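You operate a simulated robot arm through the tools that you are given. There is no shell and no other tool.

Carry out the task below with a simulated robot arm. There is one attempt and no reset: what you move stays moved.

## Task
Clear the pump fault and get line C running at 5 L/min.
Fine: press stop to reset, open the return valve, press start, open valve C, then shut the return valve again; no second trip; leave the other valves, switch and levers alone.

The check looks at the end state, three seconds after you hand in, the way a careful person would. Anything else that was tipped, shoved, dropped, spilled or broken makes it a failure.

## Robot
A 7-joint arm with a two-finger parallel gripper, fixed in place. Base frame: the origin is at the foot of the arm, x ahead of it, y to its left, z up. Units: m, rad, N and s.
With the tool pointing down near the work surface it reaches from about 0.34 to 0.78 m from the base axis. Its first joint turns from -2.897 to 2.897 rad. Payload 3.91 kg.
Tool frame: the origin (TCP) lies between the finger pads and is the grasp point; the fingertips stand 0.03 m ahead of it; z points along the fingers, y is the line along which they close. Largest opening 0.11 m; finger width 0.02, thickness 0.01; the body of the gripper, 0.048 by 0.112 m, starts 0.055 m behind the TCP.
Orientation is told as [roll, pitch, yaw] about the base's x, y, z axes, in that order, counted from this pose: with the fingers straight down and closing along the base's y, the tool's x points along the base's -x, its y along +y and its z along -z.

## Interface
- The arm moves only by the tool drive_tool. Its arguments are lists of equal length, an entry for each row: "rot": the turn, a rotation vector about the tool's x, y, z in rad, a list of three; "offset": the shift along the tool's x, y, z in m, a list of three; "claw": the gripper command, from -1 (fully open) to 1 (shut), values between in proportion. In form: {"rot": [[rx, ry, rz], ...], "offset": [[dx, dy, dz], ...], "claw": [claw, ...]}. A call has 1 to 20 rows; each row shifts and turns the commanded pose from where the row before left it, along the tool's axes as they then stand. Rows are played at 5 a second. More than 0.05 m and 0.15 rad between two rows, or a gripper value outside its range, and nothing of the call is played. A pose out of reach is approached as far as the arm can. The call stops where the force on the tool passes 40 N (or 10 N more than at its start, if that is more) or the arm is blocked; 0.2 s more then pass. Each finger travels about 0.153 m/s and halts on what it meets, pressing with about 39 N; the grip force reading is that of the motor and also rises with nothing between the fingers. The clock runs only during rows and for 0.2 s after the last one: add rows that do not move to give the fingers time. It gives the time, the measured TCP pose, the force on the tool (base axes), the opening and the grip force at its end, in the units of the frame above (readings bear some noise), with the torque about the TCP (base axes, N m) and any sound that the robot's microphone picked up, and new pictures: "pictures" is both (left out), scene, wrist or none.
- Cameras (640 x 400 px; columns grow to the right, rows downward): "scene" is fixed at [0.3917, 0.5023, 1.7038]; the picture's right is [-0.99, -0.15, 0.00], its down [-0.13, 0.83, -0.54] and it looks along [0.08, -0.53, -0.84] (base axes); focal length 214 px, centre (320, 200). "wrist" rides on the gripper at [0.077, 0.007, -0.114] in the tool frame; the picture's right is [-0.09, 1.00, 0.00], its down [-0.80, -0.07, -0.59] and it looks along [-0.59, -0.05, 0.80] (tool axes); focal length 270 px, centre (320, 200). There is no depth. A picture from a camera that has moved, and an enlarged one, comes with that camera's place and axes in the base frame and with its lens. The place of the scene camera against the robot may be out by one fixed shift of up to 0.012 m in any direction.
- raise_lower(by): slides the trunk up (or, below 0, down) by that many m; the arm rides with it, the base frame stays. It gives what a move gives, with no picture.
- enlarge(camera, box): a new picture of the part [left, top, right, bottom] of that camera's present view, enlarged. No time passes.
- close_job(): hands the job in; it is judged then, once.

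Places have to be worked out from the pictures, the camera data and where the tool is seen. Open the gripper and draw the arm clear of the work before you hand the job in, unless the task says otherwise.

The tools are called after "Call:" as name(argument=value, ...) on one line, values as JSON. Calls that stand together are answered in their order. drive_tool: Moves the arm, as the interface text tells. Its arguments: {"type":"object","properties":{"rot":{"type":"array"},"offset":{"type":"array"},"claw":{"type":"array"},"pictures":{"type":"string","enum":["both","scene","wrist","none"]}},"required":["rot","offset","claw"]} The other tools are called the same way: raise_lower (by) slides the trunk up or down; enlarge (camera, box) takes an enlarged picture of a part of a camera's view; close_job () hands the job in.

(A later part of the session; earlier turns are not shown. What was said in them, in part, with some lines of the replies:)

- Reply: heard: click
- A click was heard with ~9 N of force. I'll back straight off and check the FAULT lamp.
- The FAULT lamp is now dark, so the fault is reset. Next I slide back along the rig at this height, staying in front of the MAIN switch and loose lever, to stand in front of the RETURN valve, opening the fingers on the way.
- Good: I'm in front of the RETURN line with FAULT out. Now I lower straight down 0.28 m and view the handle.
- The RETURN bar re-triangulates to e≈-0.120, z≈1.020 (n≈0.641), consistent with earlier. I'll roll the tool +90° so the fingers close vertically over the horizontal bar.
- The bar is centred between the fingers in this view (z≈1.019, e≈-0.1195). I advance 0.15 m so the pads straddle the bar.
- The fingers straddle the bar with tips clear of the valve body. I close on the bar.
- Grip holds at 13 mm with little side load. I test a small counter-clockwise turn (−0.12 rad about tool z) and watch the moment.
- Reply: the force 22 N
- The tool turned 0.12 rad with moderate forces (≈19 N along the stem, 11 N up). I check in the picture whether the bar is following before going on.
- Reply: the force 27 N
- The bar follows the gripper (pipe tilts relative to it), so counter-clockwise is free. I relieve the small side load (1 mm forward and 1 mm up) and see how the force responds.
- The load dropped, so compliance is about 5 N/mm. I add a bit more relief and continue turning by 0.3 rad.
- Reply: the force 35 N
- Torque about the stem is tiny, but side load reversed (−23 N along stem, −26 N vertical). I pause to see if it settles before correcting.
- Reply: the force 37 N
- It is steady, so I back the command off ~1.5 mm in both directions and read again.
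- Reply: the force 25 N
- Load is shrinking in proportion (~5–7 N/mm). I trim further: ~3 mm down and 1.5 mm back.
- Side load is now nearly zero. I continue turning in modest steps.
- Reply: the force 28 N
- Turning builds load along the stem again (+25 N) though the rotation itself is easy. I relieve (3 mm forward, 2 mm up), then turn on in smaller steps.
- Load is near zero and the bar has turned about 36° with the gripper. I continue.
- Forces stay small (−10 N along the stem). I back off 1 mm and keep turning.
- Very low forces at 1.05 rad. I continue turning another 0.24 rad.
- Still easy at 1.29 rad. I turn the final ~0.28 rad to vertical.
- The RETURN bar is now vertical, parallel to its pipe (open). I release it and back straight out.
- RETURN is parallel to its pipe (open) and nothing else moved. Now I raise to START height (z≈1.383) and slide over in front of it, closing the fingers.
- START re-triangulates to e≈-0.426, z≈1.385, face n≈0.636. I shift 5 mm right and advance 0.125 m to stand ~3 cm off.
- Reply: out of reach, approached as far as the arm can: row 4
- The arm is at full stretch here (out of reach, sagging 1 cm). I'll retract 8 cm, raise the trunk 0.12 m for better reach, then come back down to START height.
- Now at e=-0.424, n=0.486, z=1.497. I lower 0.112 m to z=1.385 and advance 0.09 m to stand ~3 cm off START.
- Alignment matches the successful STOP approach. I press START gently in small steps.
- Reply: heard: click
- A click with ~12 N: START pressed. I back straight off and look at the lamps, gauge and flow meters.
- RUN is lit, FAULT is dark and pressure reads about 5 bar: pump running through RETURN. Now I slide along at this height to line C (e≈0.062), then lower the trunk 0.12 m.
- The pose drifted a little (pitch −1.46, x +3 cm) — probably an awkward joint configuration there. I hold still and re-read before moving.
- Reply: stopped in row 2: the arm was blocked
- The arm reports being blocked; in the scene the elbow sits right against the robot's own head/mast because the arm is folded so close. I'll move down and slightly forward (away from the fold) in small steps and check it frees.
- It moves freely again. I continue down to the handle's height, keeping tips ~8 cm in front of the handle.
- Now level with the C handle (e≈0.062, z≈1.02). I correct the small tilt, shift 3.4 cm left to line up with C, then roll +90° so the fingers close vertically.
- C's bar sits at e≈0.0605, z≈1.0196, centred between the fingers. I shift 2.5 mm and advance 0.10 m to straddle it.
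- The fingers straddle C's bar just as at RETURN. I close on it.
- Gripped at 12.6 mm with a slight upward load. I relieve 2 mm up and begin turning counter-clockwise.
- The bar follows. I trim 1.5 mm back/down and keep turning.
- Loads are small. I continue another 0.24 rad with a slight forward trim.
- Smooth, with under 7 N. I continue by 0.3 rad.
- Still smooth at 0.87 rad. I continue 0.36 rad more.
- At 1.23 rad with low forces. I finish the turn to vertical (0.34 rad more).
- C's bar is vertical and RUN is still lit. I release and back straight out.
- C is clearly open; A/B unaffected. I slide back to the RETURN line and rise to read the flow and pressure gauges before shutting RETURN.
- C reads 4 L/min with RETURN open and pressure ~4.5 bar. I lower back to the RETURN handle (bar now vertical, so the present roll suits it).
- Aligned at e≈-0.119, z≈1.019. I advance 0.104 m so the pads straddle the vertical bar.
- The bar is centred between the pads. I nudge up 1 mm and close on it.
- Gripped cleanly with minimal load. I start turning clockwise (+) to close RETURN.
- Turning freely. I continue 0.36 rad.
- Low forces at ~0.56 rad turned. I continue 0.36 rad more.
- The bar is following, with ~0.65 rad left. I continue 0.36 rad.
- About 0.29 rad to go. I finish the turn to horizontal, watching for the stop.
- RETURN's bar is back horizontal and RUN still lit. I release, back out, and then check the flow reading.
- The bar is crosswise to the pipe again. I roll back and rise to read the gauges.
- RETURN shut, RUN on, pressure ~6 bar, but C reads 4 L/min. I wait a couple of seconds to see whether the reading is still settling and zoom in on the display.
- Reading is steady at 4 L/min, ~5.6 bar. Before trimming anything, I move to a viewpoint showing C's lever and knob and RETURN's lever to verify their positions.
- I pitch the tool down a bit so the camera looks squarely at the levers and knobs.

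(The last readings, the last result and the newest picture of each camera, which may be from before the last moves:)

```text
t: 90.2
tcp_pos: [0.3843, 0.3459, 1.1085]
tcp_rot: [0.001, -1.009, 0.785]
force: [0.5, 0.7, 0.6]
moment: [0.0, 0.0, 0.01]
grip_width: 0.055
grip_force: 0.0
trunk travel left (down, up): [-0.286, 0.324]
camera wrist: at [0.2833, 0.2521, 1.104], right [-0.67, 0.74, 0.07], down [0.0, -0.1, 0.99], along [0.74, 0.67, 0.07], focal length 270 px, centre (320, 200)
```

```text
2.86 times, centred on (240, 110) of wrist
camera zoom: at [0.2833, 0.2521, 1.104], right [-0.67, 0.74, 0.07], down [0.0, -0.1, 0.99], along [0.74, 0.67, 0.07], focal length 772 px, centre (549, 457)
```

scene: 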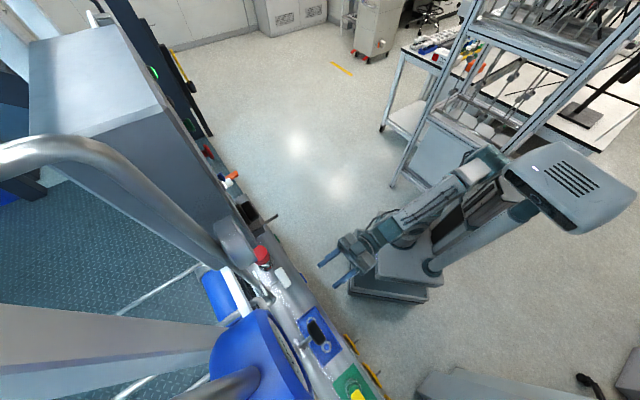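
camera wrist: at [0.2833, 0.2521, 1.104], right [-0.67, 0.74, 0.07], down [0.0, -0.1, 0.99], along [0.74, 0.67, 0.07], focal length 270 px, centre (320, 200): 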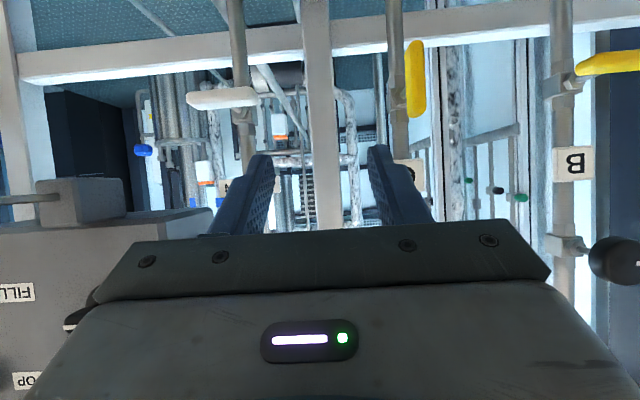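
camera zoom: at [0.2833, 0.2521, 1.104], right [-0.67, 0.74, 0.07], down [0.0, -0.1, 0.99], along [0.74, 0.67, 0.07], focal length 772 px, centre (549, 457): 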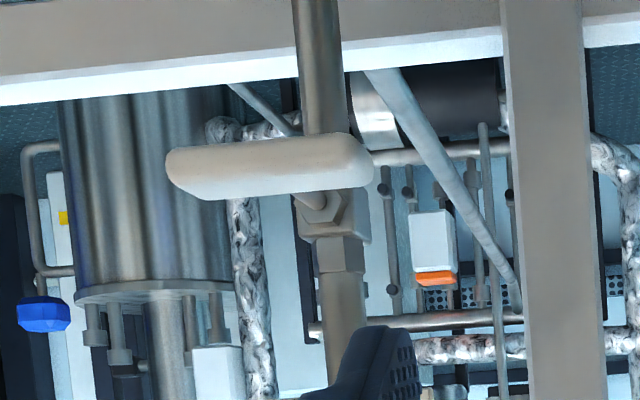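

RETURN is fully crosswise (shut) and C fully in line (open), so the remaining shortfall from 4 to 5 L/min must be C's own trim knob above its lever. I'll level the tool, raise the trunk for a comfortable arm pose, and approach that knob for a close look.

Call:
drive_tool(rot=[[0, -0.14, 0], [0, -0.14, 0], [0, -0.14, 0], [0, -0.141, 0], [0, 0, 0]], offset=[[0, 0, 0], [0, 0, 0], [0, 0, 0], [0, 0, 0], [0, 0, 0]], claw=[0, 0, 0, 0, 0], pictures="none")

Call:
raise_lower(by=0.18)

```text
t: 91.4
tcp_pos: [0.3843, 0.3436, 1.1084]
tcp_rot: [3.129, -1.569, -2.345]
force: [-0.8, 0.0, -0.5]
moment: [-0.02, 0.01, -0.01]
grip_width: 0.0552
grip_force: 0.1
trunk travel left (down, up): [-0.286, 0.324]
```

```text
t: 93.4
tcp_pos: [0.3835, 0.3445, 1.2881]
tcp_rot: [1.883, -1.571, -1.097]
force: [0.0, 0.7, -0.3]
moment: [0.0, 0.0, 0.02]
grip_width: 0.0551
grip_force: 0.1
trunk travel left (down, up): [-0.466, 0.144]
```

Pose is level at e≈-0.028, n≈0.515, z≈1.288. I lower 0.09 m and slide 0.088 m left to face the C knob, staying ~10 cm short of it.

Call:
drive_tool(rot=[[0, 0, 0], [0, 0, 0], [0, 0, 0], [0, 0, 0], [0, 0, 0]], offset=[[0.044, 0, 0.005], [0.044, 0, 0.005], [0, 0.044, 0], [0, 0.044, 0], [0, 0, 0]], claw=[0, 0, -0.3, -0.5, -0.5], pictures="both")

Call:
enlarge(camera="wrist", box=[220, 40, 420, 220])

Call:
enlarge(camera="scene", box=[260, 260, 380, 360])

```text
t: 94.6
tcp_pos: [0.3285, 0.4131, 1.1992]
tcp_rot: [0.918, -1.571, -0.133]
force: [0.6, -0.4, 0.5]
moment: [-0.02, 0.05, 0.05]
grip_width: 0.0827
grip_force: 0.0
trunk travel left (down, up): [-0.466, 0.144]
camera wrist: at [0.2442, 0.3377, 1.1221], right [-0.7, 0.7, 0.09], down [-0.37, -0.47, 0.8], along [0.61, 0.53, 0.59], focal length 270 px, centre (320, 200)
```

scene: 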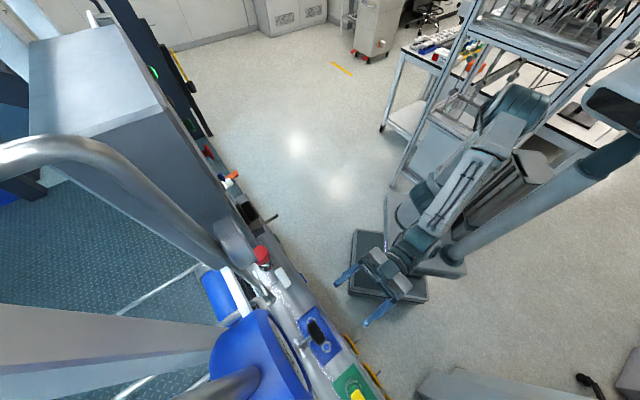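
wrist: 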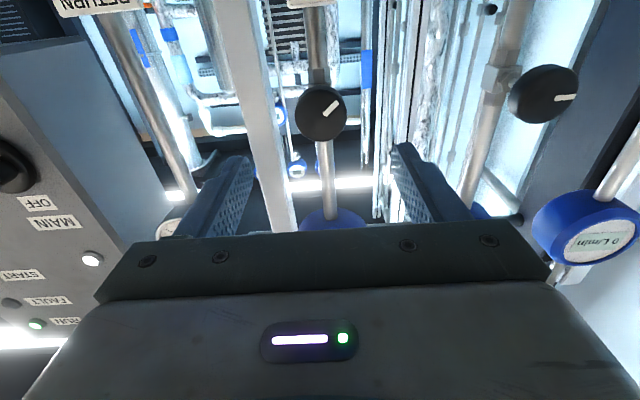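

```text
2.22 times, centred on (320, 130) of wrist
camera zoom: at [0.2442, 0.3377, 1.1221], right [-0.7, 0.7, 0.09], down [-0.37, -0.47, 0.8], along [0.61, 0.53, 0.59], focal length 601 px, centre (320, 356)
```

zoom: 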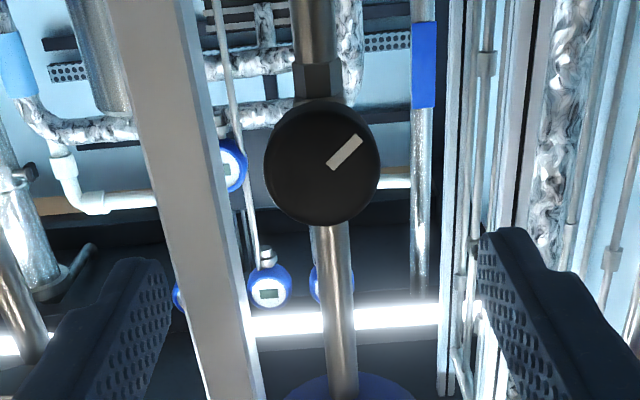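

```text
4.00 times, centred on (320, 310) of scene
camera zoom: at [0.3917, 0.5023, 1.7038], right [-0.99, -0.15, 0.0], down [-0.13, 0.83, -0.54], along [0.08, -0.53, -0.84], focal length 858 px, centre (320, -240)
```

zoom: 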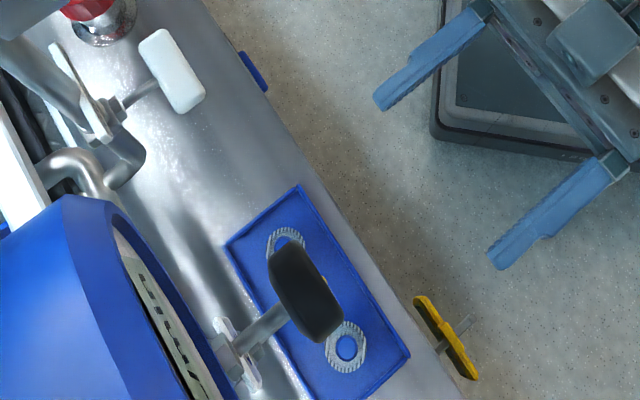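

The knob face is centred at e≈0.0595, z≈1.198, n≈0.64, ~44 mm across, pointer towards lower-left. I advance so the pads straddle it with tips clear of the valve body.

Call:
drive_tool(rot=[[0, 0, 0], [0, 0, 0], [0, 0, 0], [0, 0, 0]], offset=[[0.001, 0, 0.04], [0, 0, 0.04], [0, 0, 0.033], [0, 0, 0]], claw=[-0.5, -0.5, -0.5, -0.5], pictures="both")

Call:
enlarge(camera="wrist", box=[200, 60, 440, 240])

Call:
enlarge(camera="scene", box=[240, 260, 380, 380])

```text
t: 95.6
tcp_pos: [0.4094, 0.4945, 1.1983]
tcp_rot: [-2.42, -1.571, -3.079]
force: [-0.1, 0.7, 0.2]
moment: [0.01, -0.03, -0.04]
grip_width: 0.0823
grip_force: 0.0
trunk travel left (down, up): [-0.466, 0.144]
camera wrist: at [0.325, 0.4189, 1.1215], right [-0.7, 0.7, 0.09], down [-0.37, -0.47, 0.8], along [0.61, 0.53, 0.59], focal length 270 px, centre (320, 200)
```

scene: 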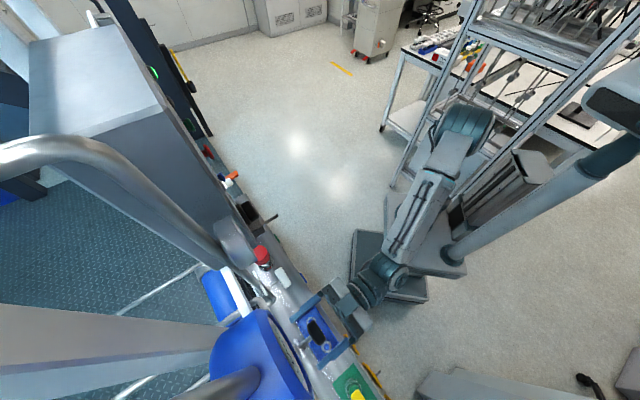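
wrist: 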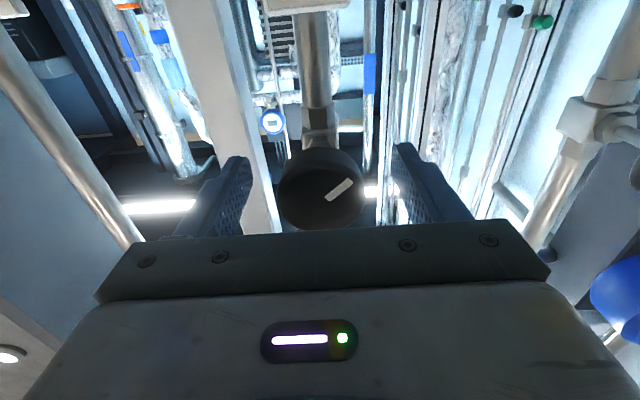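

```text
2.22 times, centred on (320, 150) of wrist
camera zoom: at [0.325, 0.4189, 1.1215], right [-0.7, 0.7, 0.09], down [-0.37, -0.47, 0.8], along [0.61, 0.53, 0.59], focal length 601 px, centre (320, 311)
```

zoom: 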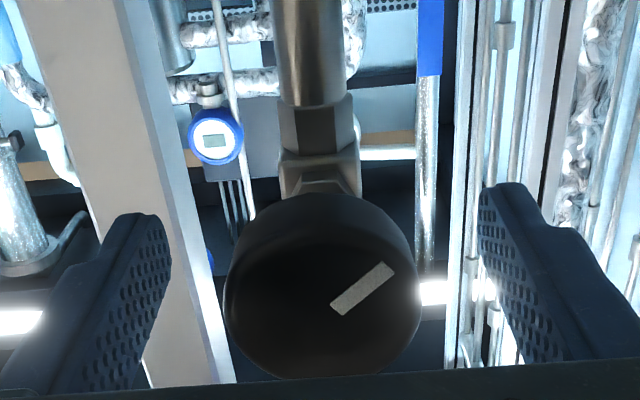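

```text
3.33 times, centred on (310, 320) of scene
camera zoom: at [0.3917, 0.5023, 1.7038], right [-0.99, -0.15, 0.0], down [-0.13, 0.83, -0.54], along [0.08, -0.53, -0.84], focal length 715 px, centre (353, -200)
```

zoom: 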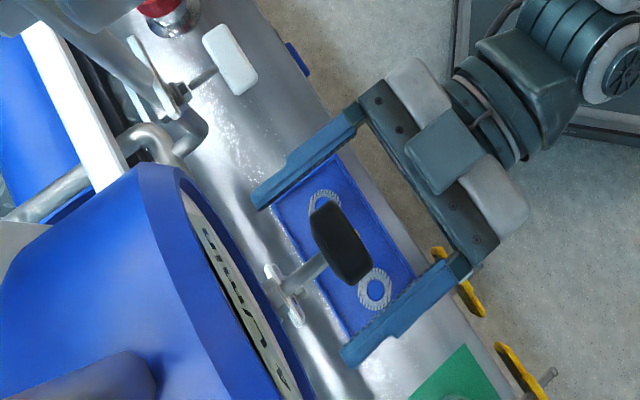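

The knob sits nicely between the pads. I also notice the scene camera sees C's display at a grazing angle, so I zoom in there to see if it's readable.

Call:
enlarge(camera="scene", box=[265, 300, 335, 400])

Call:
enlarge(camera="scene", box=[285, 365, 320, 400])

```text
4.00 times, centred on (300, 350) of scene
camera zoom: at [0.3917, 0.5023, 1.7038], right [-0.99, -0.15, 0.0], down [-0.13, 0.83, -0.54], along [0.08, -0.53, -0.84], focal length 858 px, centre (400, -400)
```

zoom: 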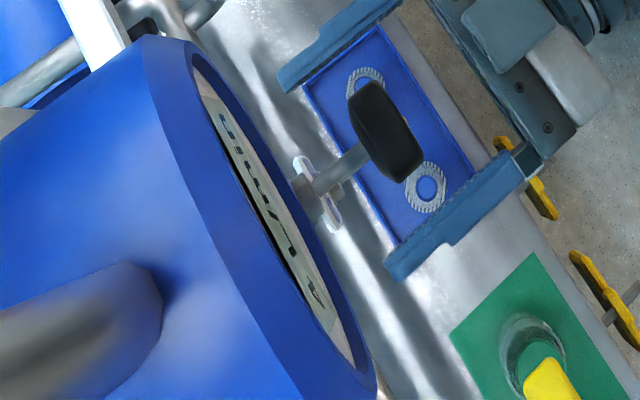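

```text
11.43 times, centred on (302, 382) of scene
camera zoom: at [0.3917, 0.5023, 1.7038], right [-0.99, -0.15, 0.0], down [-0.13, 0.83, -0.54], along [0.08, -0.53, -0.84], focal length 2451 px, centre (520, -1886)
```

zoom: 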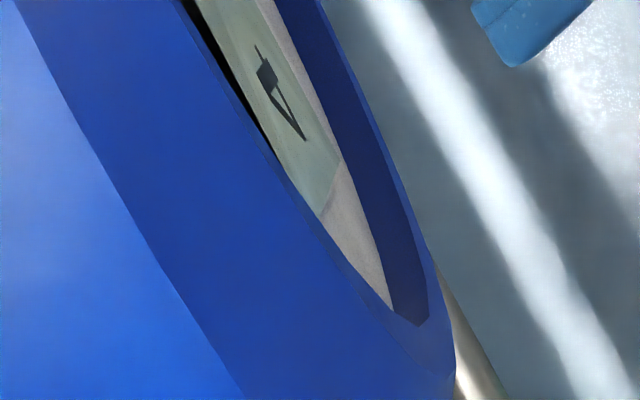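

The digit "4" is legible in the zoomed scene view, so I can monitor flow while turning. I close on the knob.

Call:
drive_tool(rot=[[0, 0, 0], [0, 0, 0], [0, 0, 0], [0, 0, 0]], offset=[[0, 0, 0], [0, 0, 0], [0, 0, 0], [0, 0, 0]], claw=[0, 0.5, 1, 1], pictures="both")

Call:
enlarge(camera="scene", box=[265, 300, 335, 400])

```text
t: 96.6
tcp_pos: [0.4102, 0.4949, 1.1982]
tcp_rot: [2.875, -1.57, -2.089]
force: [-0.7, 1.0, 0.5]
moment: [-0.02, 0.01, 0.12]
grip_width: 0.0437
grip_force: 45.4
trunk travel left (down, up): [-0.466, 0.144]
camera wrist: at [0.3244, 0.4188, 1.1217], right [-0.71, 0.7, 0.09], down [-0.37, -0.47, 0.8], along [0.6, 0.53, 0.59], focal length 270 px, centre (320, 200)
```

scene: 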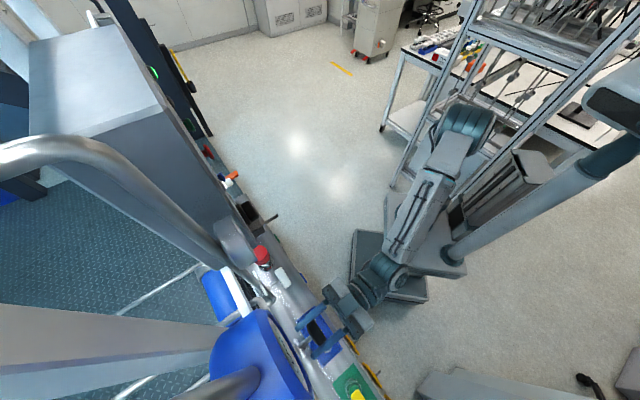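
wrist: 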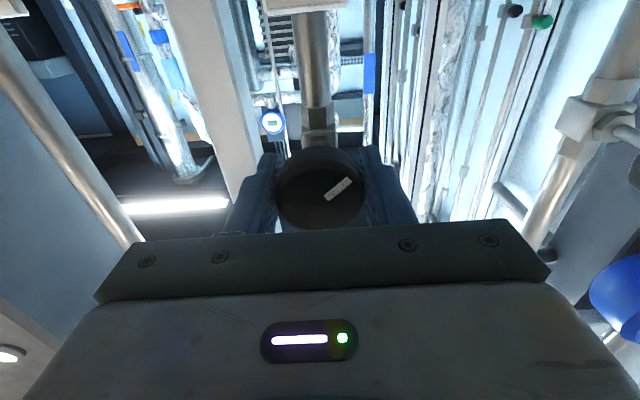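

```text
4.00 times, centred on (300, 350) of scene
camera zoom: at [0.3917, 0.5023, 1.7038], right [-0.99, -0.15, 0.0], down [-0.13, 0.83, -0.54], along [0.08, -0.53, -0.84], focal length 858 px, centre (400, -400)
```

zoom: 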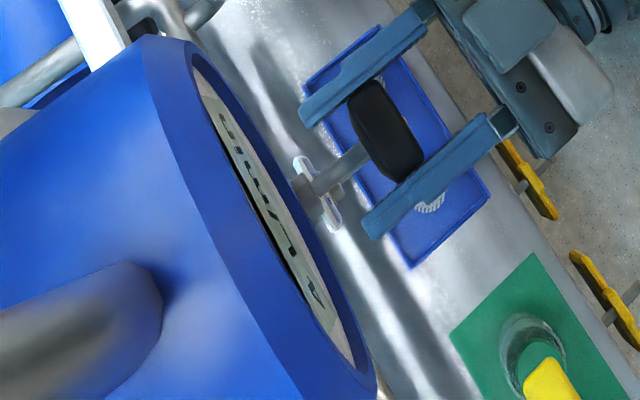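

The knob is gripped (44 mm) with no side load. I turn it counter-clockwise a small step (−0.15 rad) and re-read the flow.

Call:
drive_tool(rot=[[0, 0, -0.05], [0, 0, -0.05], [0, 0, -0.05], [0, 0, 0]], offset=[[0, 0, 0], [0, 0, 0], [0, 0, 0], [0, 0, 0]], claw=[1, 1, 1, 1], pictures="both")

Call:
enlarge(camera="scene", box=[285, 365, 320, 400])

Call:
enlarge(camera="wrist", box=[200, 60, 440, 240])

```text
t: 97.6
tcp_pos: [0.4088, 0.4951, 1.1992]
tcp_rot: [-1.574, -1.42, 2.357]
force: [4.8, 5.1, 1.8]
moment: [0.23, -0.23, 0.35]
grip_width: 0.0437
grip_force: 45.3
trunk travel left (down, up): [-0.466, 0.144]
camera wrist: at [0.3327, 0.4105, 1.1216], right [-0.71, 0.71, -0.06], down [-0.46, -0.39, 0.8], along [0.54, 0.6, 0.59], focal length 270 px, centre (320, 200)
```

scene: 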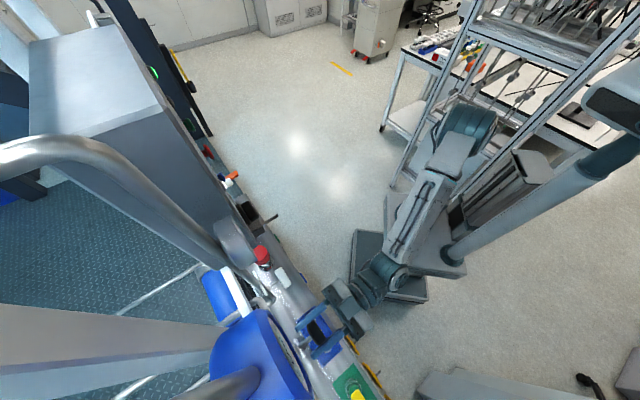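
wrist: 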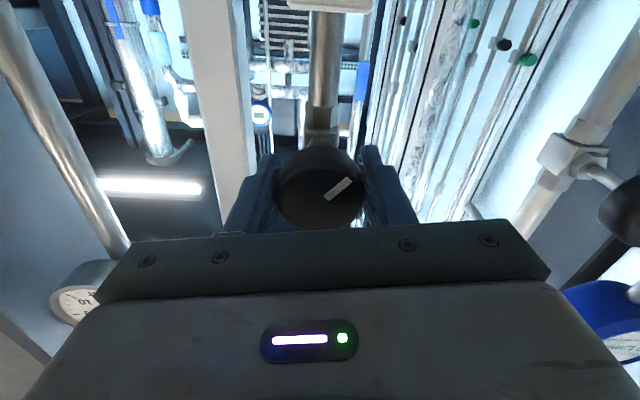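

```text
11.43 times, centred on (302, 382) of scene
camera zoom: at [0.3917, 0.5023, 1.7038], right [-0.99, -0.15, 0.0], down [-0.13, 0.83, -0.54], along [0.08, -0.53, -0.84], focal length 2451 px, centre (520, -1886)
```

zoom: 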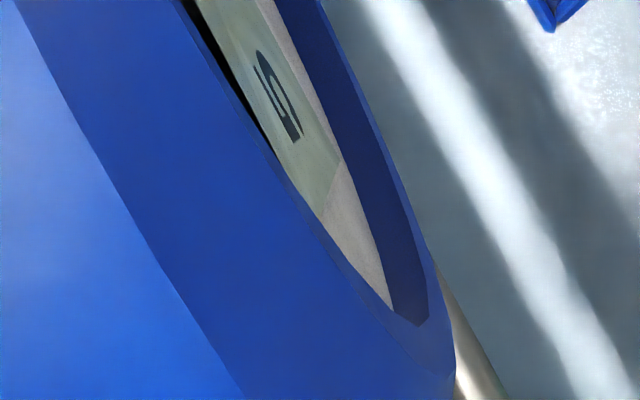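

```text
2.22 times, centred on (320, 150) of wrist
camera zoom: at [0.3327, 0.4105, 1.1216], right [-0.71, 0.71, -0.06], down [-0.46, -0.39, 0.8], along [0.54, 0.6, 0.59], focal length 601 px, centre (320, 311)
```

zoom: 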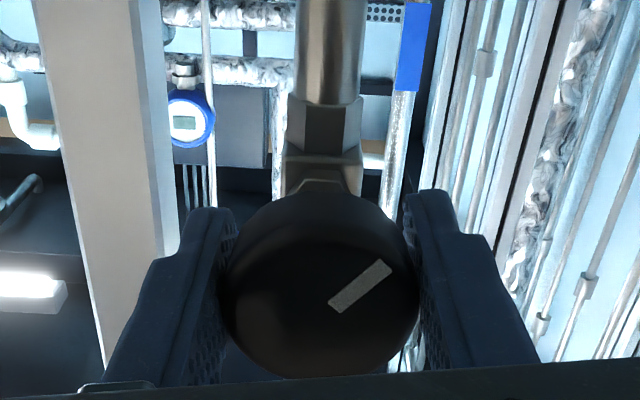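

The display now shows 5. To centre it within the "5" band I'll find the band edges: first step back +0.05 rad.

Call:
drive_tool(rot=[[0, 0, 0.05], [0, 0, 0], [0, 0, 0]], offset=[[0, 0, 0], [0, 0, 0], [0, 0, 0]], claw=[1, 1, 1], pictures="none")

Call:
enlarge(camera="scene", box=[285, 365, 320, 400])

```text
t: 98.4
tcp_pos: [0.4092, 0.4936, 1.1992]
tcp_rot: [-1.561, -1.471, 2.35]
force: [1.0, 1.8, -2.4]
moment: [0.8, -0.84, -0.17]
grip_width: 0.0436
grip_force: 45.3
trunk travel left (down, up): [-0.466, 0.144]
```

```text
11.43 times, centred on (302, 382) of scene
camera zoom: at [0.3917, 0.5023, 1.7038], right [-0.99, -0.15, 0.0], down [-0.13, 0.83, -0.54], along [0.08, -0.53, -0.84], focal length 2451 px, centre (520, -1886)
```

zoom: 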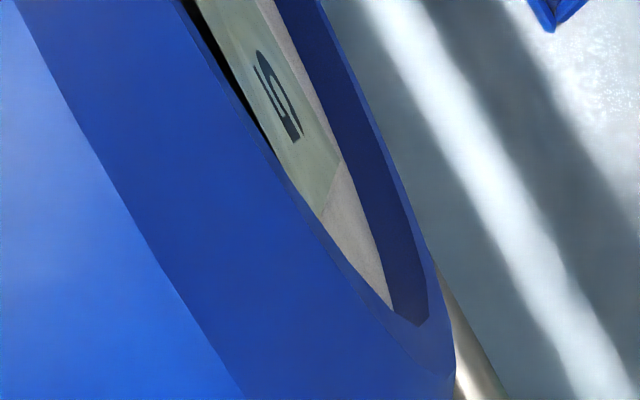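

Still 5 at −0.10 rad. I step back another 0.04.

Call:
drive_tool(rot=[[0, 0, 0.04], [0, 0, 0], [0, 0, 0]], offset=[[0, 0, 0], [0, 0, 0], [0, 0, 0]], claw=[1, 1, 1], pictures="none")

Call:
enlarge(camera="scene", box=[285, 365, 320, 400])

```text
t: 99.2
tcp_pos: [0.4092, 0.4943, 1.1994]
tcp_rot: [-1.556, -1.511, 2.343]
force: [0.6, 3.6, 0.7]
moment: [-0.33, 0.32, -0.16]
grip_width: 0.0437
grip_force: 44.9
trunk travel left (down, up): [-0.466, 0.144]
```

```text
11.43 times, centred on (302, 382) of scene
camera zoom: at [0.3917, 0.5023, 1.7038], right [-0.99, -0.15, 0.0], down [-0.13, 0.83, -0.54], along [0.08, -0.53, -0.84], focal length 2451 px, centre (520, -1886)
```

zoom: 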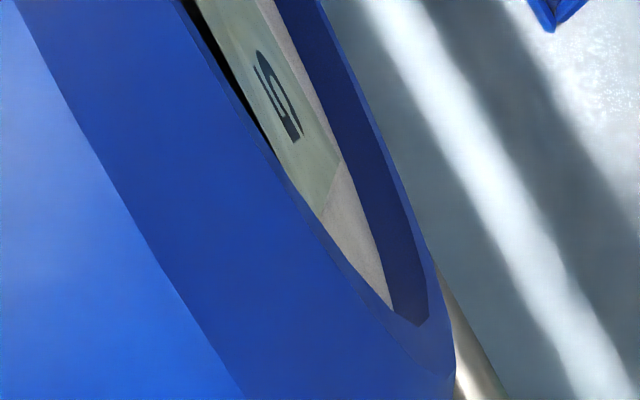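

Still 5 at −0.06, so the lower edge is just above zero. Now I look for the upper edge, going to −0.26 rad.

Call:
drive_tool(rot=[[0, 0, -0.05], [0, 0, -0.05], [0, 0, -0.05], [0, 0, -0.05], [0, 0, 0], [0, 0, 0]], offset=[[0, 0, 0], [0, 0, 0], [0, 0, 0], [0, 0, 0], [0, 0, 0], [0, 0, 0]], claw=[1, 1, 1, 1, 1, 1], pictures="none")

Call:
enlarge(camera="scene", box=[285, 365, 320, 400])

```text
t: 100.6
tcp_pos: [0.4096, 0.4934, 1.1996]
tcp_rot: [-1.57, -1.311, 2.355]
force: [1.5, 1.8, -1.9]
moment: [-0.19, 0.15, -0.01]
grip_width: 0.0437
grip_force: 45.6
trunk travel left (down, up): [-0.466, 0.144]
```

```text
11.43 times, centred on (302, 382) of scene
camera zoom: at [0.3917, 0.5023, 1.7038], right [-0.99, -0.15, 0.0], down [-0.13, 0.83, -0.54], along [0.08, -0.53, -0.84], focal length 2451 px, centre (520, -1886)
```

zoom: 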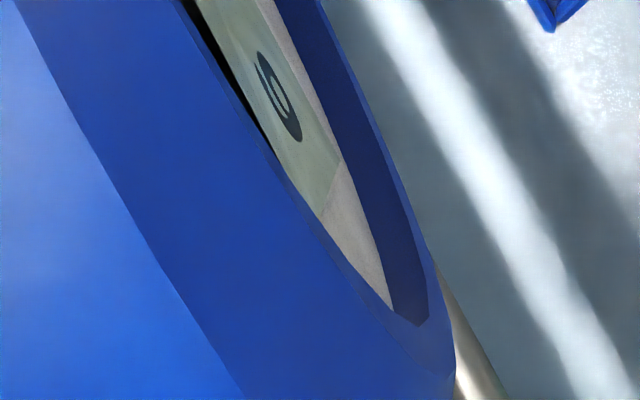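

At −0.26 it shows 6, so the upper edge lies between −0.15 and −0.26. I step back to −0.20.

Call:
drive_tool(rot=[[0, 0, 0.05], [0, 0, 0], [0, 0, 0]], offset=[[0, 0, 0], [0, 0, 0], [0, 0, 0]], claw=[1, 1, 1], pictures="none")

Call:
enlarge(camera="scene", box=[285, 365, 320, 400])

```text
t: 101.4
tcp_pos: [0.4099, 0.4948, 1.1994]
tcp_rot: [-1.569, -1.362, 2.354]
force: [1.4, 1.9, -3.0]
moment: [0.36, -0.33, 0.16]
grip_width: 0.0436
grip_force: 45.1
trunk travel left (down, up): [-0.466, 0.144]
```

```text
11.43 times, centred on (302, 382) of scene
camera zoom: at [0.3917, 0.5023, 1.7038], right [-0.99, -0.15, 0.0], down [-0.13, 0.83, -0.54], along [0.08, -0.53, -0.84], focal length 2451 px, centre (520, -1886)
```

zoom: 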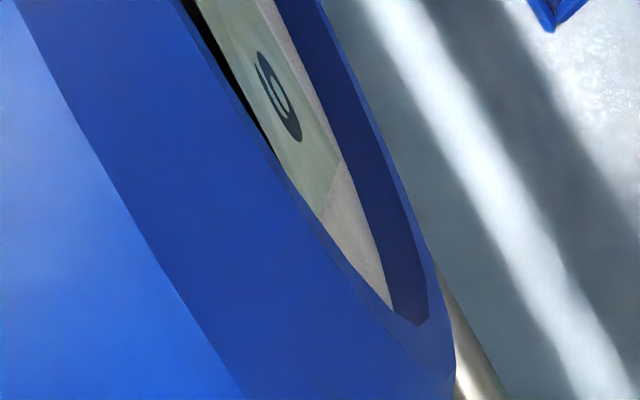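

Still 6 at −0.21. I step back 0.03 more.

Call:
drive_tool(rot=[[0, 0, 0.03], [0, 0, 0], [0, 0, 0]], offset=[[0, 0, 0], [0, 0, 0], [0, 0, 0]], claw=[1, 1, 1], pictures="none")

Call:
enlarge(camera="scene", box=[285, 365, 320, 400])

```text
t: 102.2
tcp_pos: [0.409, 0.495, 1.1981]
tcp_rot: [-1.57, -1.392, 2.352]
force: [2.6, 3.2, 0.0]
moment: [-0.24, 0.24, -0.22]
grip_width: 0.0437
grip_force: 45.0
trunk travel left (down, up): [-0.466, 0.144]
```

```text
11.43 times, centred on (302, 382) of scene
camera zoom: at [0.3917, 0.5023, 1.7038], right [-0.99, -0.15, 0.0], down [-0.13, 0.83, -0.54], along [0.08, -0.53, -0.84], focal length 2451 px, centre (520, -1886)
```

zoom: 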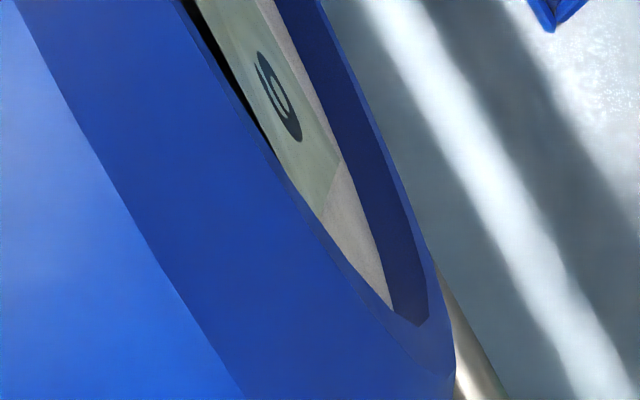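

Still 6 at −0.18 (it was 5 at −0.15), so the upper edge is ≈−0.165. Now I find the lower edge: back to about −0.04.

Call:
drive_tool(rot=[[0, 0, 0.05], [0, 0, 0.05], [0, 0, 0.04], [0, 0, 0], [0, 0, 0]], offset=[[0, 0, 0], [0, 0, 0], [0, 0, 0], [0, 0, 0], [0, 0, 0]], claw=[1, 1, 1, 1, 1], pictures="none")

Call:
enlarge(camera="scene", box=[285, 365, 320, 400])

```text
t: 103.4
tcp_pos: [0.4097, 0.494, 1.1988]
tcp_rot: [-1.535, -1.53, 2.323]
force: [-2.5, -1.4, -7.9]
moment: [0.8, -0.74, -0.11]
grip_width: 0.0439
grip_force: 45.0
trunk travel left (down, up): [-0.466, 0.144]
```

```text
11.43 times, centred on (302, 382) of scene
camera zoom: at [0.3917, 0.5023, 1.7038], right [-0.99, -0.15, 0.0], down [-0.13, 0.83, -0.54], along [0.08, -0.53, -0.84], focal length 2451 px, centre (520, -1886)
```

zoom: 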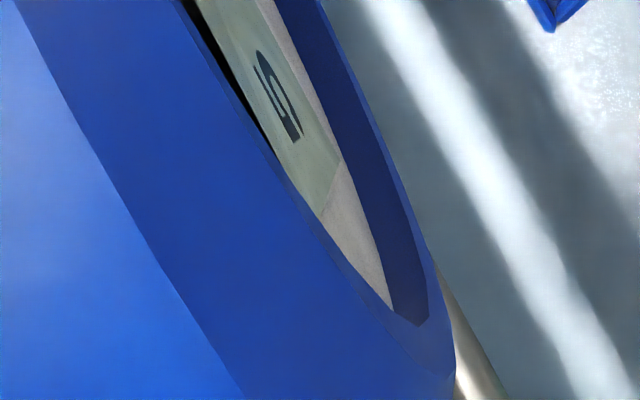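

Still 5 at −0.04. I step 0.03 further back.

Call:
drive_tool(rot=[[0, 0, 0.03], [0, 0, 0], [0, 0, 0]], offset=[[0, 0, 0], [0, 0, 0], [0, 0, 0]], claw=[1, 1, 1], pictures="none")

Call:
enlarge(camera="scene", box=[285, 365, 320, 400])

```text
t: 104.2
tcp_pos: [0.4096, 0.4938, 1.1988]
tcp_rot: [-1.445, -1.56, 2.231]
force: [-4.4, -0.9, -5.6]
moment: [-0.6, 0.6, -0.24]
grip_width: 0.044
grip_force: 45.4
trunk travel left (down, up): [-0.466, 0.144]
```

```text
11.43 times, centred on (302, 382) of scene
camera zoom: at [0.3917, 0.5023, 1.7038], right [-0.99, -0.15, 0.0], down [-0.13, 0.83, -0.54], along [0.08, -0.53, -0.84], focal length 2451 px, centre (520, -1886)
```

zoom: 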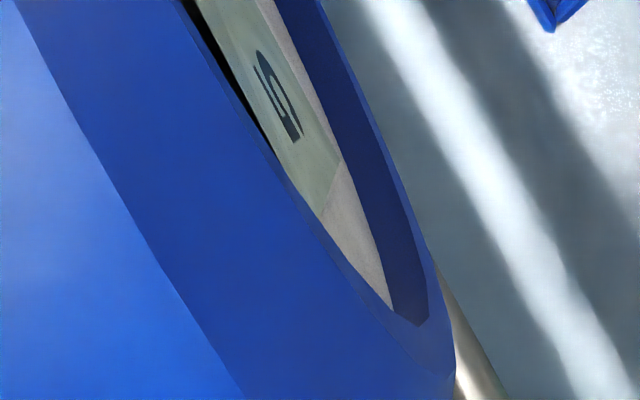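

Still 5 near zero (a little slip/backlash). I step on in 0.03 increments until the reading drops to 4.

Call:
drive_tool(rot=[[0, 0, 0.03], [0, 0, 0], [0, 0, 0]], offset=[[0, 0, 0], [0, 0, 0], [0, 0, 0]], claw=[1, 1, 1], pictures="none")

Call:
enlarge(camera="scene", box=[285, 365, 320, 400])

```text
t: 105.0
tcp_pos: [0.4084, 0.4938, 1.1993]
tcp_rot: [1.545, -1.551, -0.758]
force: [-3.2, -0.1, -4.6]
moment: [-0.68, 0.71, 0.35]
grip_width: 0.0438
grip_force: 45.6
trunk travel left (down, up): [-0.466, 0.144]
```

```text
11.43 times, centred on (302, 382) of scene
camera zoom: at [0.3917, 0.5023, 1.7038], right [-0.99, -0.15, 0.0], down [-0.13, 0.83, -0.54], along [0.08, -0.53, -0.84], focal length 2451 px, centre (520, -1886)
```

zoom: 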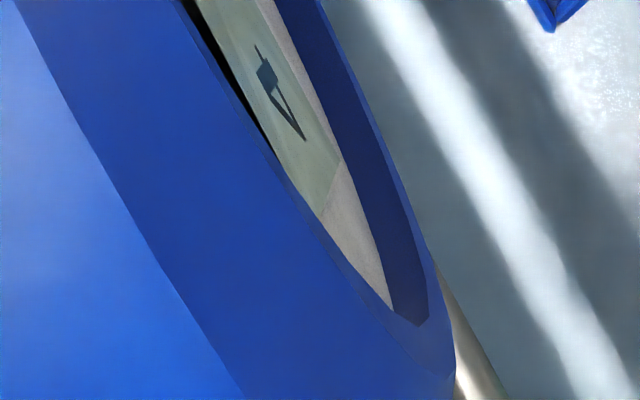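

The 4|5 edge is right around the original position and the 5|6 edge ≈0.16 rad further. To decide whether the display rounds or truncates (i.e. where true 5.0 lies), I'll measure the pointer angle closely; B's pointer (closed default) looks exactly horizontal as reference.

Call:
enlarge(camera="wrist", box=[280, 140, 360, 230])

Call:
enlarge(camera="wrist", box=[540, 120, 640, 240])

```text
4.44 times, centred on (320, 185) of wrist
camera zoom: at [0.3233, 0.4198, 1.122], right [-0.7, 0.7, 0.11], down [-0.36, -0.48, 0.8], along [0.61, 0.52, 0.59], focal length 1201 px, centre (320, 267)
```

zoom: 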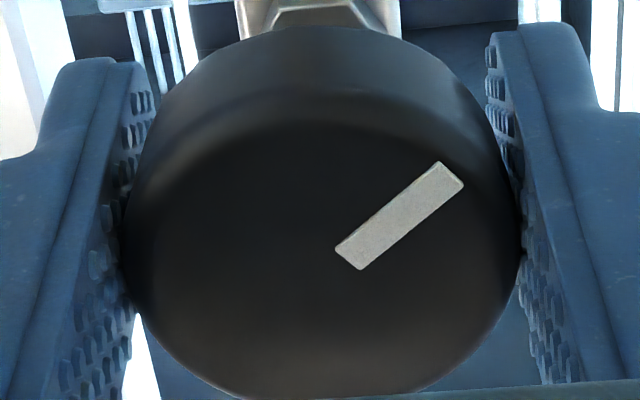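

```text
3.33 times, centred on (590, 180) of wrist
camera zoom: at [0.3233, 0.4198, 1.122], right [-0.7, 0.7, 0.11], down [-0.36, -0.48, 0.8], along [0.61, 0.52, 0.59], focal length 901 px, centre (-580, 267)
```

zoom: 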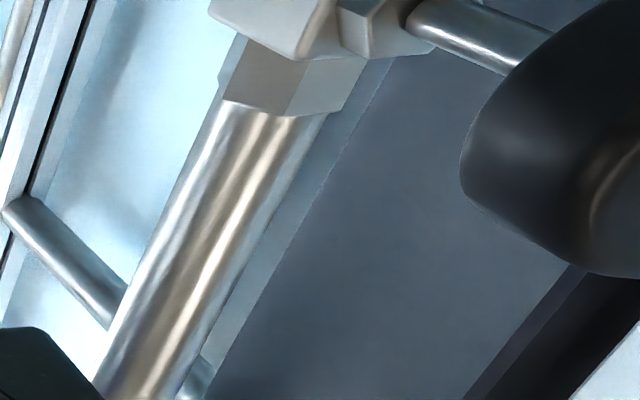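

The pointer is ~39.4° below horizontal now (reading 4), and the 4|5 edge is ≈40.7°, which matches a rounding display with 9°/L·min⁻¹ (4.5 at 40.5°), so 5.0 is at 45° — also the middle of the "5" band. I turn CCW 0.095 rad and measure.

Call:
drive_tool(rot=[[0, 0, -0.035], [0, 0, -0.03], [0, 0, -0.03], [0, 0, 0], [0, 0, 0]], offset=[[0, 0, 0], [0, 0, 0], [0, 0, 0], [0, 0, 0], [0, 0, 0]], claw=[1, 1, 1, 1, 1], pictures="none")

Call:
enlarge(camera="scene", box=[285, 365, 320, 400])

Call:
enlarge(camera="wrist", box=[280, 140, 360, 230])

```text
t: 106.2
tcp_pos: [0.4089, 0.4939, 1.1993]
tcp_rot: [-1.562, -1.495, 2.346]
force: [-0.4, 1.3, -8.9]
moment: [0.82, -0.78, -0.13]
grip_width: 0.0438
grip_force: 44.7
trunk travel left (down, up): [-0.466, 0.144]
```

```text
11.43 times, centred on (302, 382) of scene
camera zoom: at [0.3917, 0.5023, 1.7038], right [-0.99, -0.15, 0.0], down [-0.13, 0.83, -0.54], along [0.08, -0.53, -0.84], focal length 2451 px, centre (520, -1886)
```

zoom: 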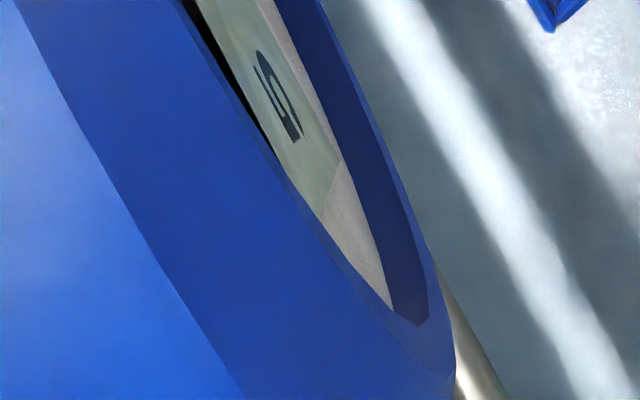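

```text
4.44 times, centred on (320, 185) of wrist
camera zoom: at [0.3284, 0.4146, 1.1215], right [-0.71, 0.71, 0.01], down [-0.41, -0.43, 0.8], along [0.57, 0.56, 0.59], focal length 1201 px, centre (320, 267)
```

zoom: 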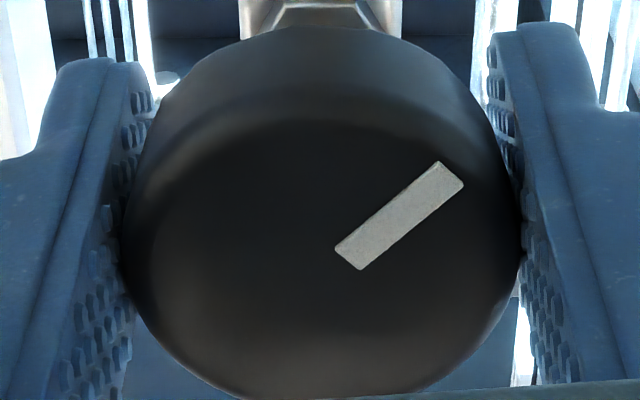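

Reading 5, no slip, and the pointer computes to ≈44.9° — the centre of the band. I relieve the small vertical load, open the fingers, and back straight out.

Call:
drive_tool(rot=[[0, 0, 0], [0, 0, 0], [0, 0, 0], [0, 0, 0], [0, 0, 0], [0, 0, 0], [0, 0, 0], [0, 0, 0]], offset=[[0.0015, 0, 0], [0, 0, 0], [0, 0, 0], [0, 0, 0], [0, 0, -0.03], [0, 0, -0.04], [0, 0, -0.04], [0, 0, 0]], claw=[1, 0.5, 0, -0.4, -0.4, -0.4, -0.4, -0.4], pictures="both")

Call:
enlarge(camera="scene", box=[285, 365, 320, 400])

Call:
enlarge(camera="wrist", box=[220, 40, 420, 220])

```text
t: 108.0
tcp_pos: [0.331, 0.4145, 1.1979]
tcp_rot: [-1.57, -1.495, 2.358]
force: [-0.4, 0.2, 0.4]
moment: [0.01, 0.02, -0.01]
grip_width: 0.077
grip_force: 0.1
trunk travel left (down, up): [-0.466, 0.144]
camera wrist: at [0.2508, 0.3344, 1.1212], right [-0.71, 0.71, 0.01], down [-0.41, -0.43, 0.8], along [0.57, 0.56, 0.59], focal length 270 px, centre (320, 200)
```

scene: 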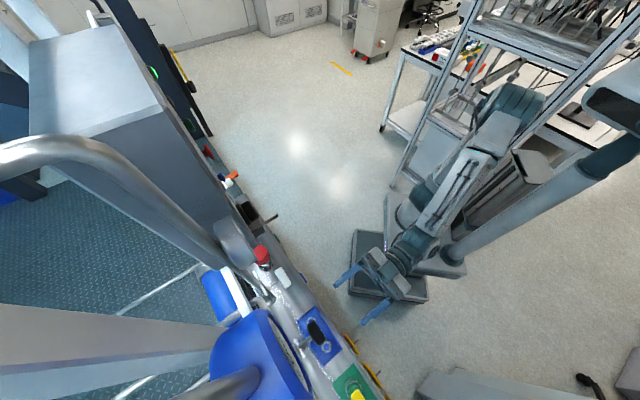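
wrist: 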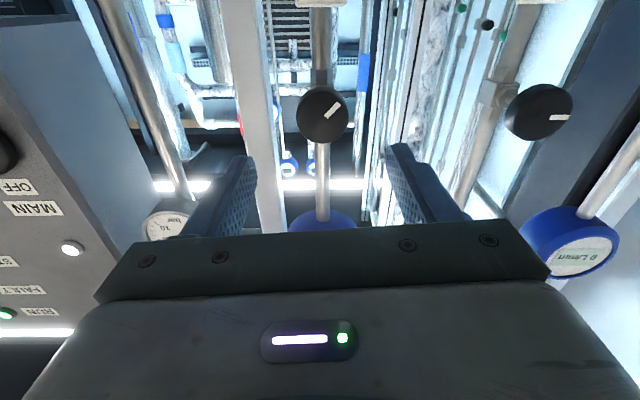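

```text
11.43 times, centred on (302, 382) of scene
camera zoom: at [0.3917, 0.5023, 1.7038], right [-0.99, -0.15, 0.0], down [-0.13, 0.83, -0.54], along [0.08, -0.53, -0.84], focal length 2451 px, centre (520, -1886)
```

zoom: 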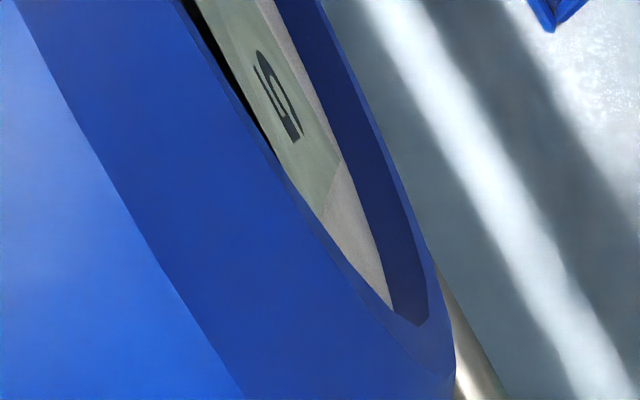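

```text
2.22 times, centred on (320, 130) of wrist
camera zoom: at [0.2508, 0.3344, 1.1212], right [-0.71, 0.71, 0.01], down [-0.41, -0.43, 0.8], along [0.57, 0.56, 0.59], focal length 601 px, centre (320, 356)
```

zoom: 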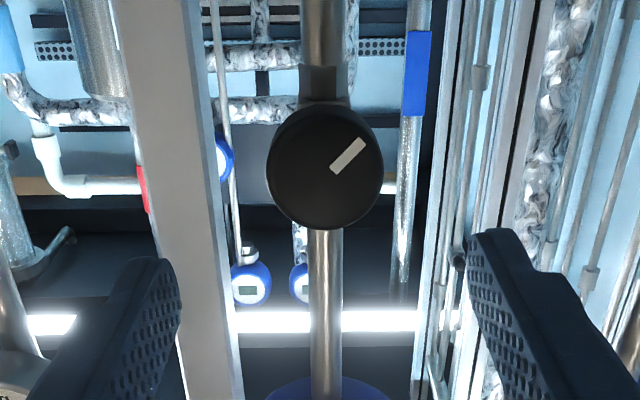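

Still 5 L/min after release, RUN lit. I straighten the roll, slide right and rise to see the gauges squarely for a final check.

Call:
drive_tool(rot=[[0, 0, 0.075], [0, 0, 0], [0, 0, 0], [0, 0, 0], [0, 0, 0], [0, 0, 0], [0, 0, 0], [0, 0, 0]], offset=[[0, 0, 0], [0, -0.045, -0.005], [0, -0.045, -0.01], [0, -0.045, -0.01], [0, -0.045, -0.01], [-0.045, 0, 0], [-0.045, 0, 0], [0, 0, 0]], claw=[-0.4, -0.4, -0.4, -0.4, -0.4, -0.4, -0.4, -0.4], pictures="both")

Call:
enlarge(camera="wrist", box=[260, 80, 640, 260])

Call:
enlarge(camera="wrist", box=[0, 0, 240, 280])

```text
t: 109.8
tcp_pos: [0.4342, 0.2639, 1.2889]
tcp_rot: [1.74, -1.568, -0.954]
force: [0.4, -0.7, -0.6]
moment: [-0.04, 0.02, 0.02]
grip_width: 0.077
grip_force: 0.0
trunk travel left (down, up): [-0.466, 0.144]
camera wrist: at [0.3496, 0.188, 1.2116], right [-0.7, 0.7, 0.09], down [-0.37, -0.47, 0.8], along [0.61, 0.53, 0.59], focal length 270 px, centre (320, 200)
```

scene: 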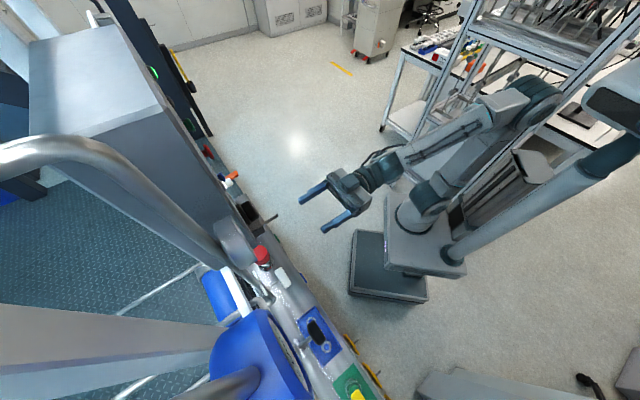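
wrist: 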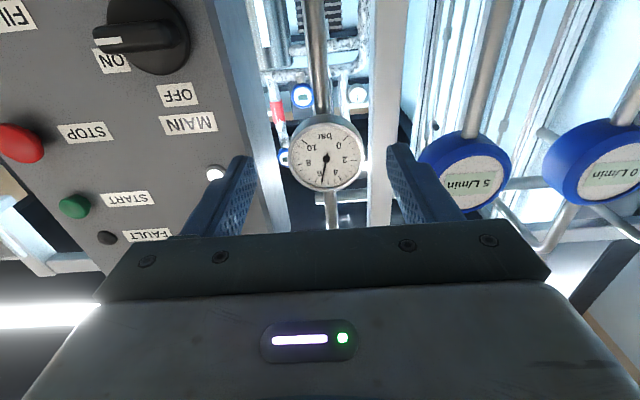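

```text
1.68 times, centred on (450, 170) of wrist
camera zoom: at [0.3496, 0.188, 1.2116], right [-0.7, 0.7, 0.09], down [-0.37, -0.47, 0.8], along [0.61, 0.53, 0.59], focal length 455 px, centre (101, 250)
```

zoom: 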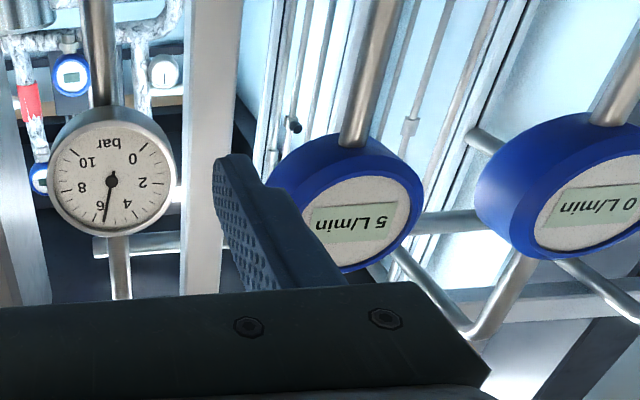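

```text
1.43 times, centred on (120, 140) of wrist
camera zoom: at [0.3496, 0.188, 1.2116], right [-0.7, 0.7, 0.09], down [-0.37, -0.47, 0.8], along [0.61, 0.53, 0.59], focal length 386 px, centre (606, 286)
```

zoom: 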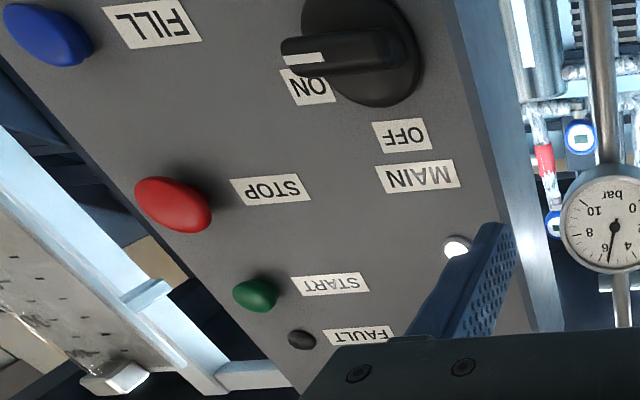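

Final state: C reads 5 L/min, B 0, ~5.5 bar, FAULT out, RUN lit, MAIN untouched. I open the gripper, tilt the tool down and draw the arm back clear of the rig.

Call:
drive_tool(rot=[[0, 0.124, 0], [0, 0.124, 0], [0, 0.124, 0], [0, 0.124, 0], [0, 0.124, 0], [0, 0.124, 0], [0, 0.124, 0], [0, 0, 0], [0, 0, 0], [0, 0, 0]], offset=[[0, 0, 0], [0, 0, 0], [0, 0, 0], [0, 0, 0], [0, 0, 0], [0, 0, 0], [0, 0, 0], [0.0306, 0, -0.0258], [0.0306, 0, -0.0258], [0, 0, 0]], claw=[-1, -1, -1, -1, -1, -1, -1, -1, -1, -1], pictures="both")

Call:
enlarge(camera="scene", box=[285, 365, 320, 400])

Call:
enlarge(camera="wrist", box=[180, 0, 480, 220])

Call:
enlarge(camera="scene", box=[140, 50, 400, 400])

```text
t: 112.0
tcp_pos: [0.3734, 0.2096, 1.2848]
tcp_rot: [0.009, -0.792, 0.806]
force: [0.9, -0.3, 0.4]
moment: [0.01, -0.01, 0.0]
grip_width: 0.1099
grip_force: 0.1
out of reach, approached as far as the arm can: row 3
trunk travel left (down, up): [-0.466, 0.144]
camera wrist: at [0.2763, 0.1162, 1.31], right [-0.68, 0.73, 0.07], down [0.15, 0.05, 0.99], along [0.72, 0.68, -0.14], focal length 270 px, centre (320, 200)
```

scene: 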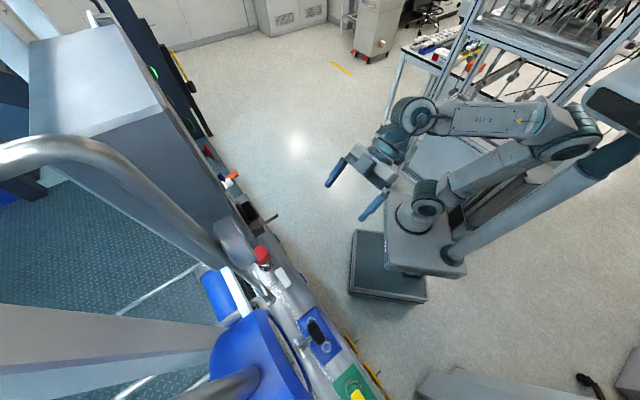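
wrist: 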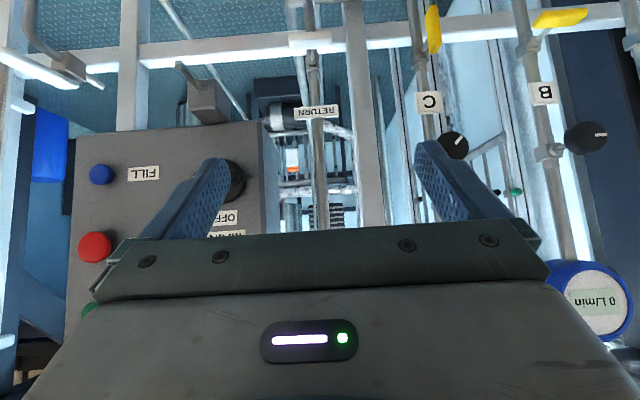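

```text
11.43 times, centred on (302, 382) of scene
camera zoom: at [0.3917, 0.5023, 1.7038], right [-0.99, -0.15, 0.0], down [-0.13, 0.83, -0.54], along [0.08, -0.53, -0.84], focal length 2451 px, centre (520, -1886)
```

zoom: 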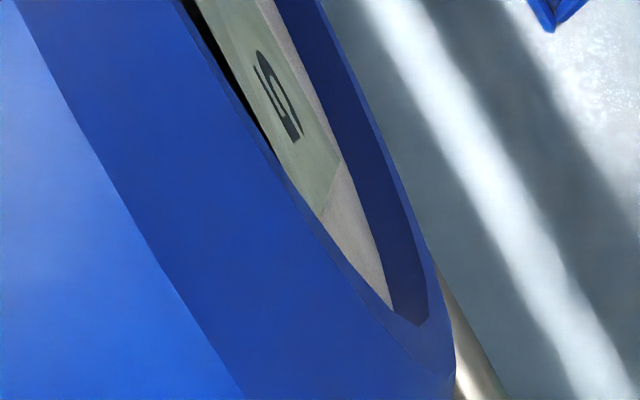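

```text
1.82 times, centred on (330, 110) of wrist
camera zoom: at [0.2763, 0.1162, 1.31], right [-0.68, 0.73, 0.07], down [0.15, 0.05, 0.99], along [0.72, 0.68, -0.14], focal length 491 px, centre (302, 364)
```

zoom: 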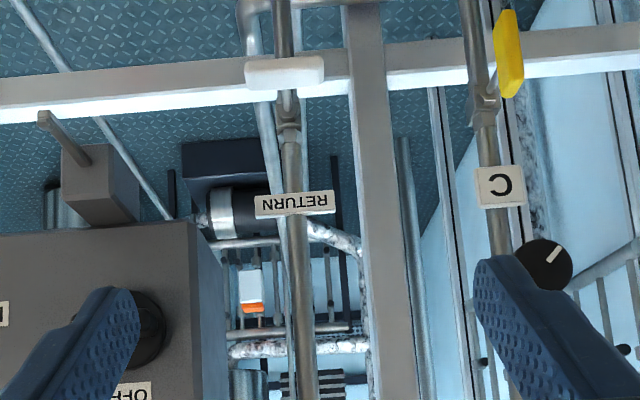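

```text
1.14 times, centred on (270, 225) of scene
camera zoom: at [0.3917, 0.5023, 1.7038], right [-0.99, -0.15, 0.0], down [-0.13, 0.83, -0.54], along [0.08, -0.53, -0.84], focal length 245 px, centre (377, 171)
```

zoom: 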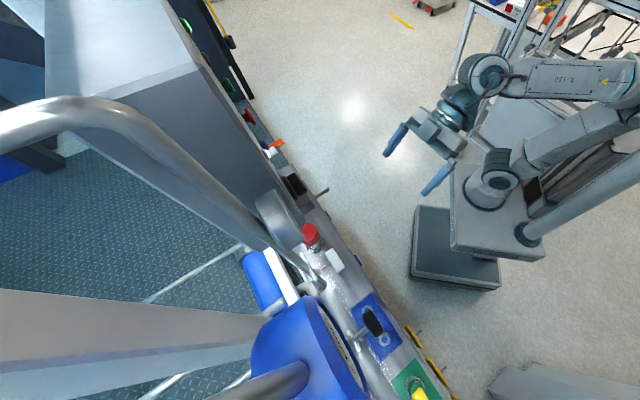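

Everything checks out: FAULT off and RUN lit, C's lever in line and reading a steady 5 L/min, RETURN crosswise (shut). B still reads 0, and the gripper is open and well clear of the rig. I hand in the job.

Call:
close_job()

```text
The job is handed in.
```

The pump fault is cleared and line C is running at a steady 5 L/min on its display, with the return valve shut again. There was no second trip: RUN is lit, FAULT is off, and pressure is about 5.5 bar.

I followed your order: stop to reset, open the return valve, start, open valve C, then shut the return valve.

**Extra step:** with those steps done, C read only 4 L/min, so I turned C's own black trim knob slightly counter-clockwise until it read 5. Your instructions didn't mention that knob. While setting it, I ran C briefly up to 6 and back to 4 to find the range that shows 5. The display shows whole litres only; I judged true 5.0 from the pointer angle and that range.

I left the other valves, the main switch and the loose levers alone. Nothing was tipped or knocked, and the gripper is open and clear of the rig.
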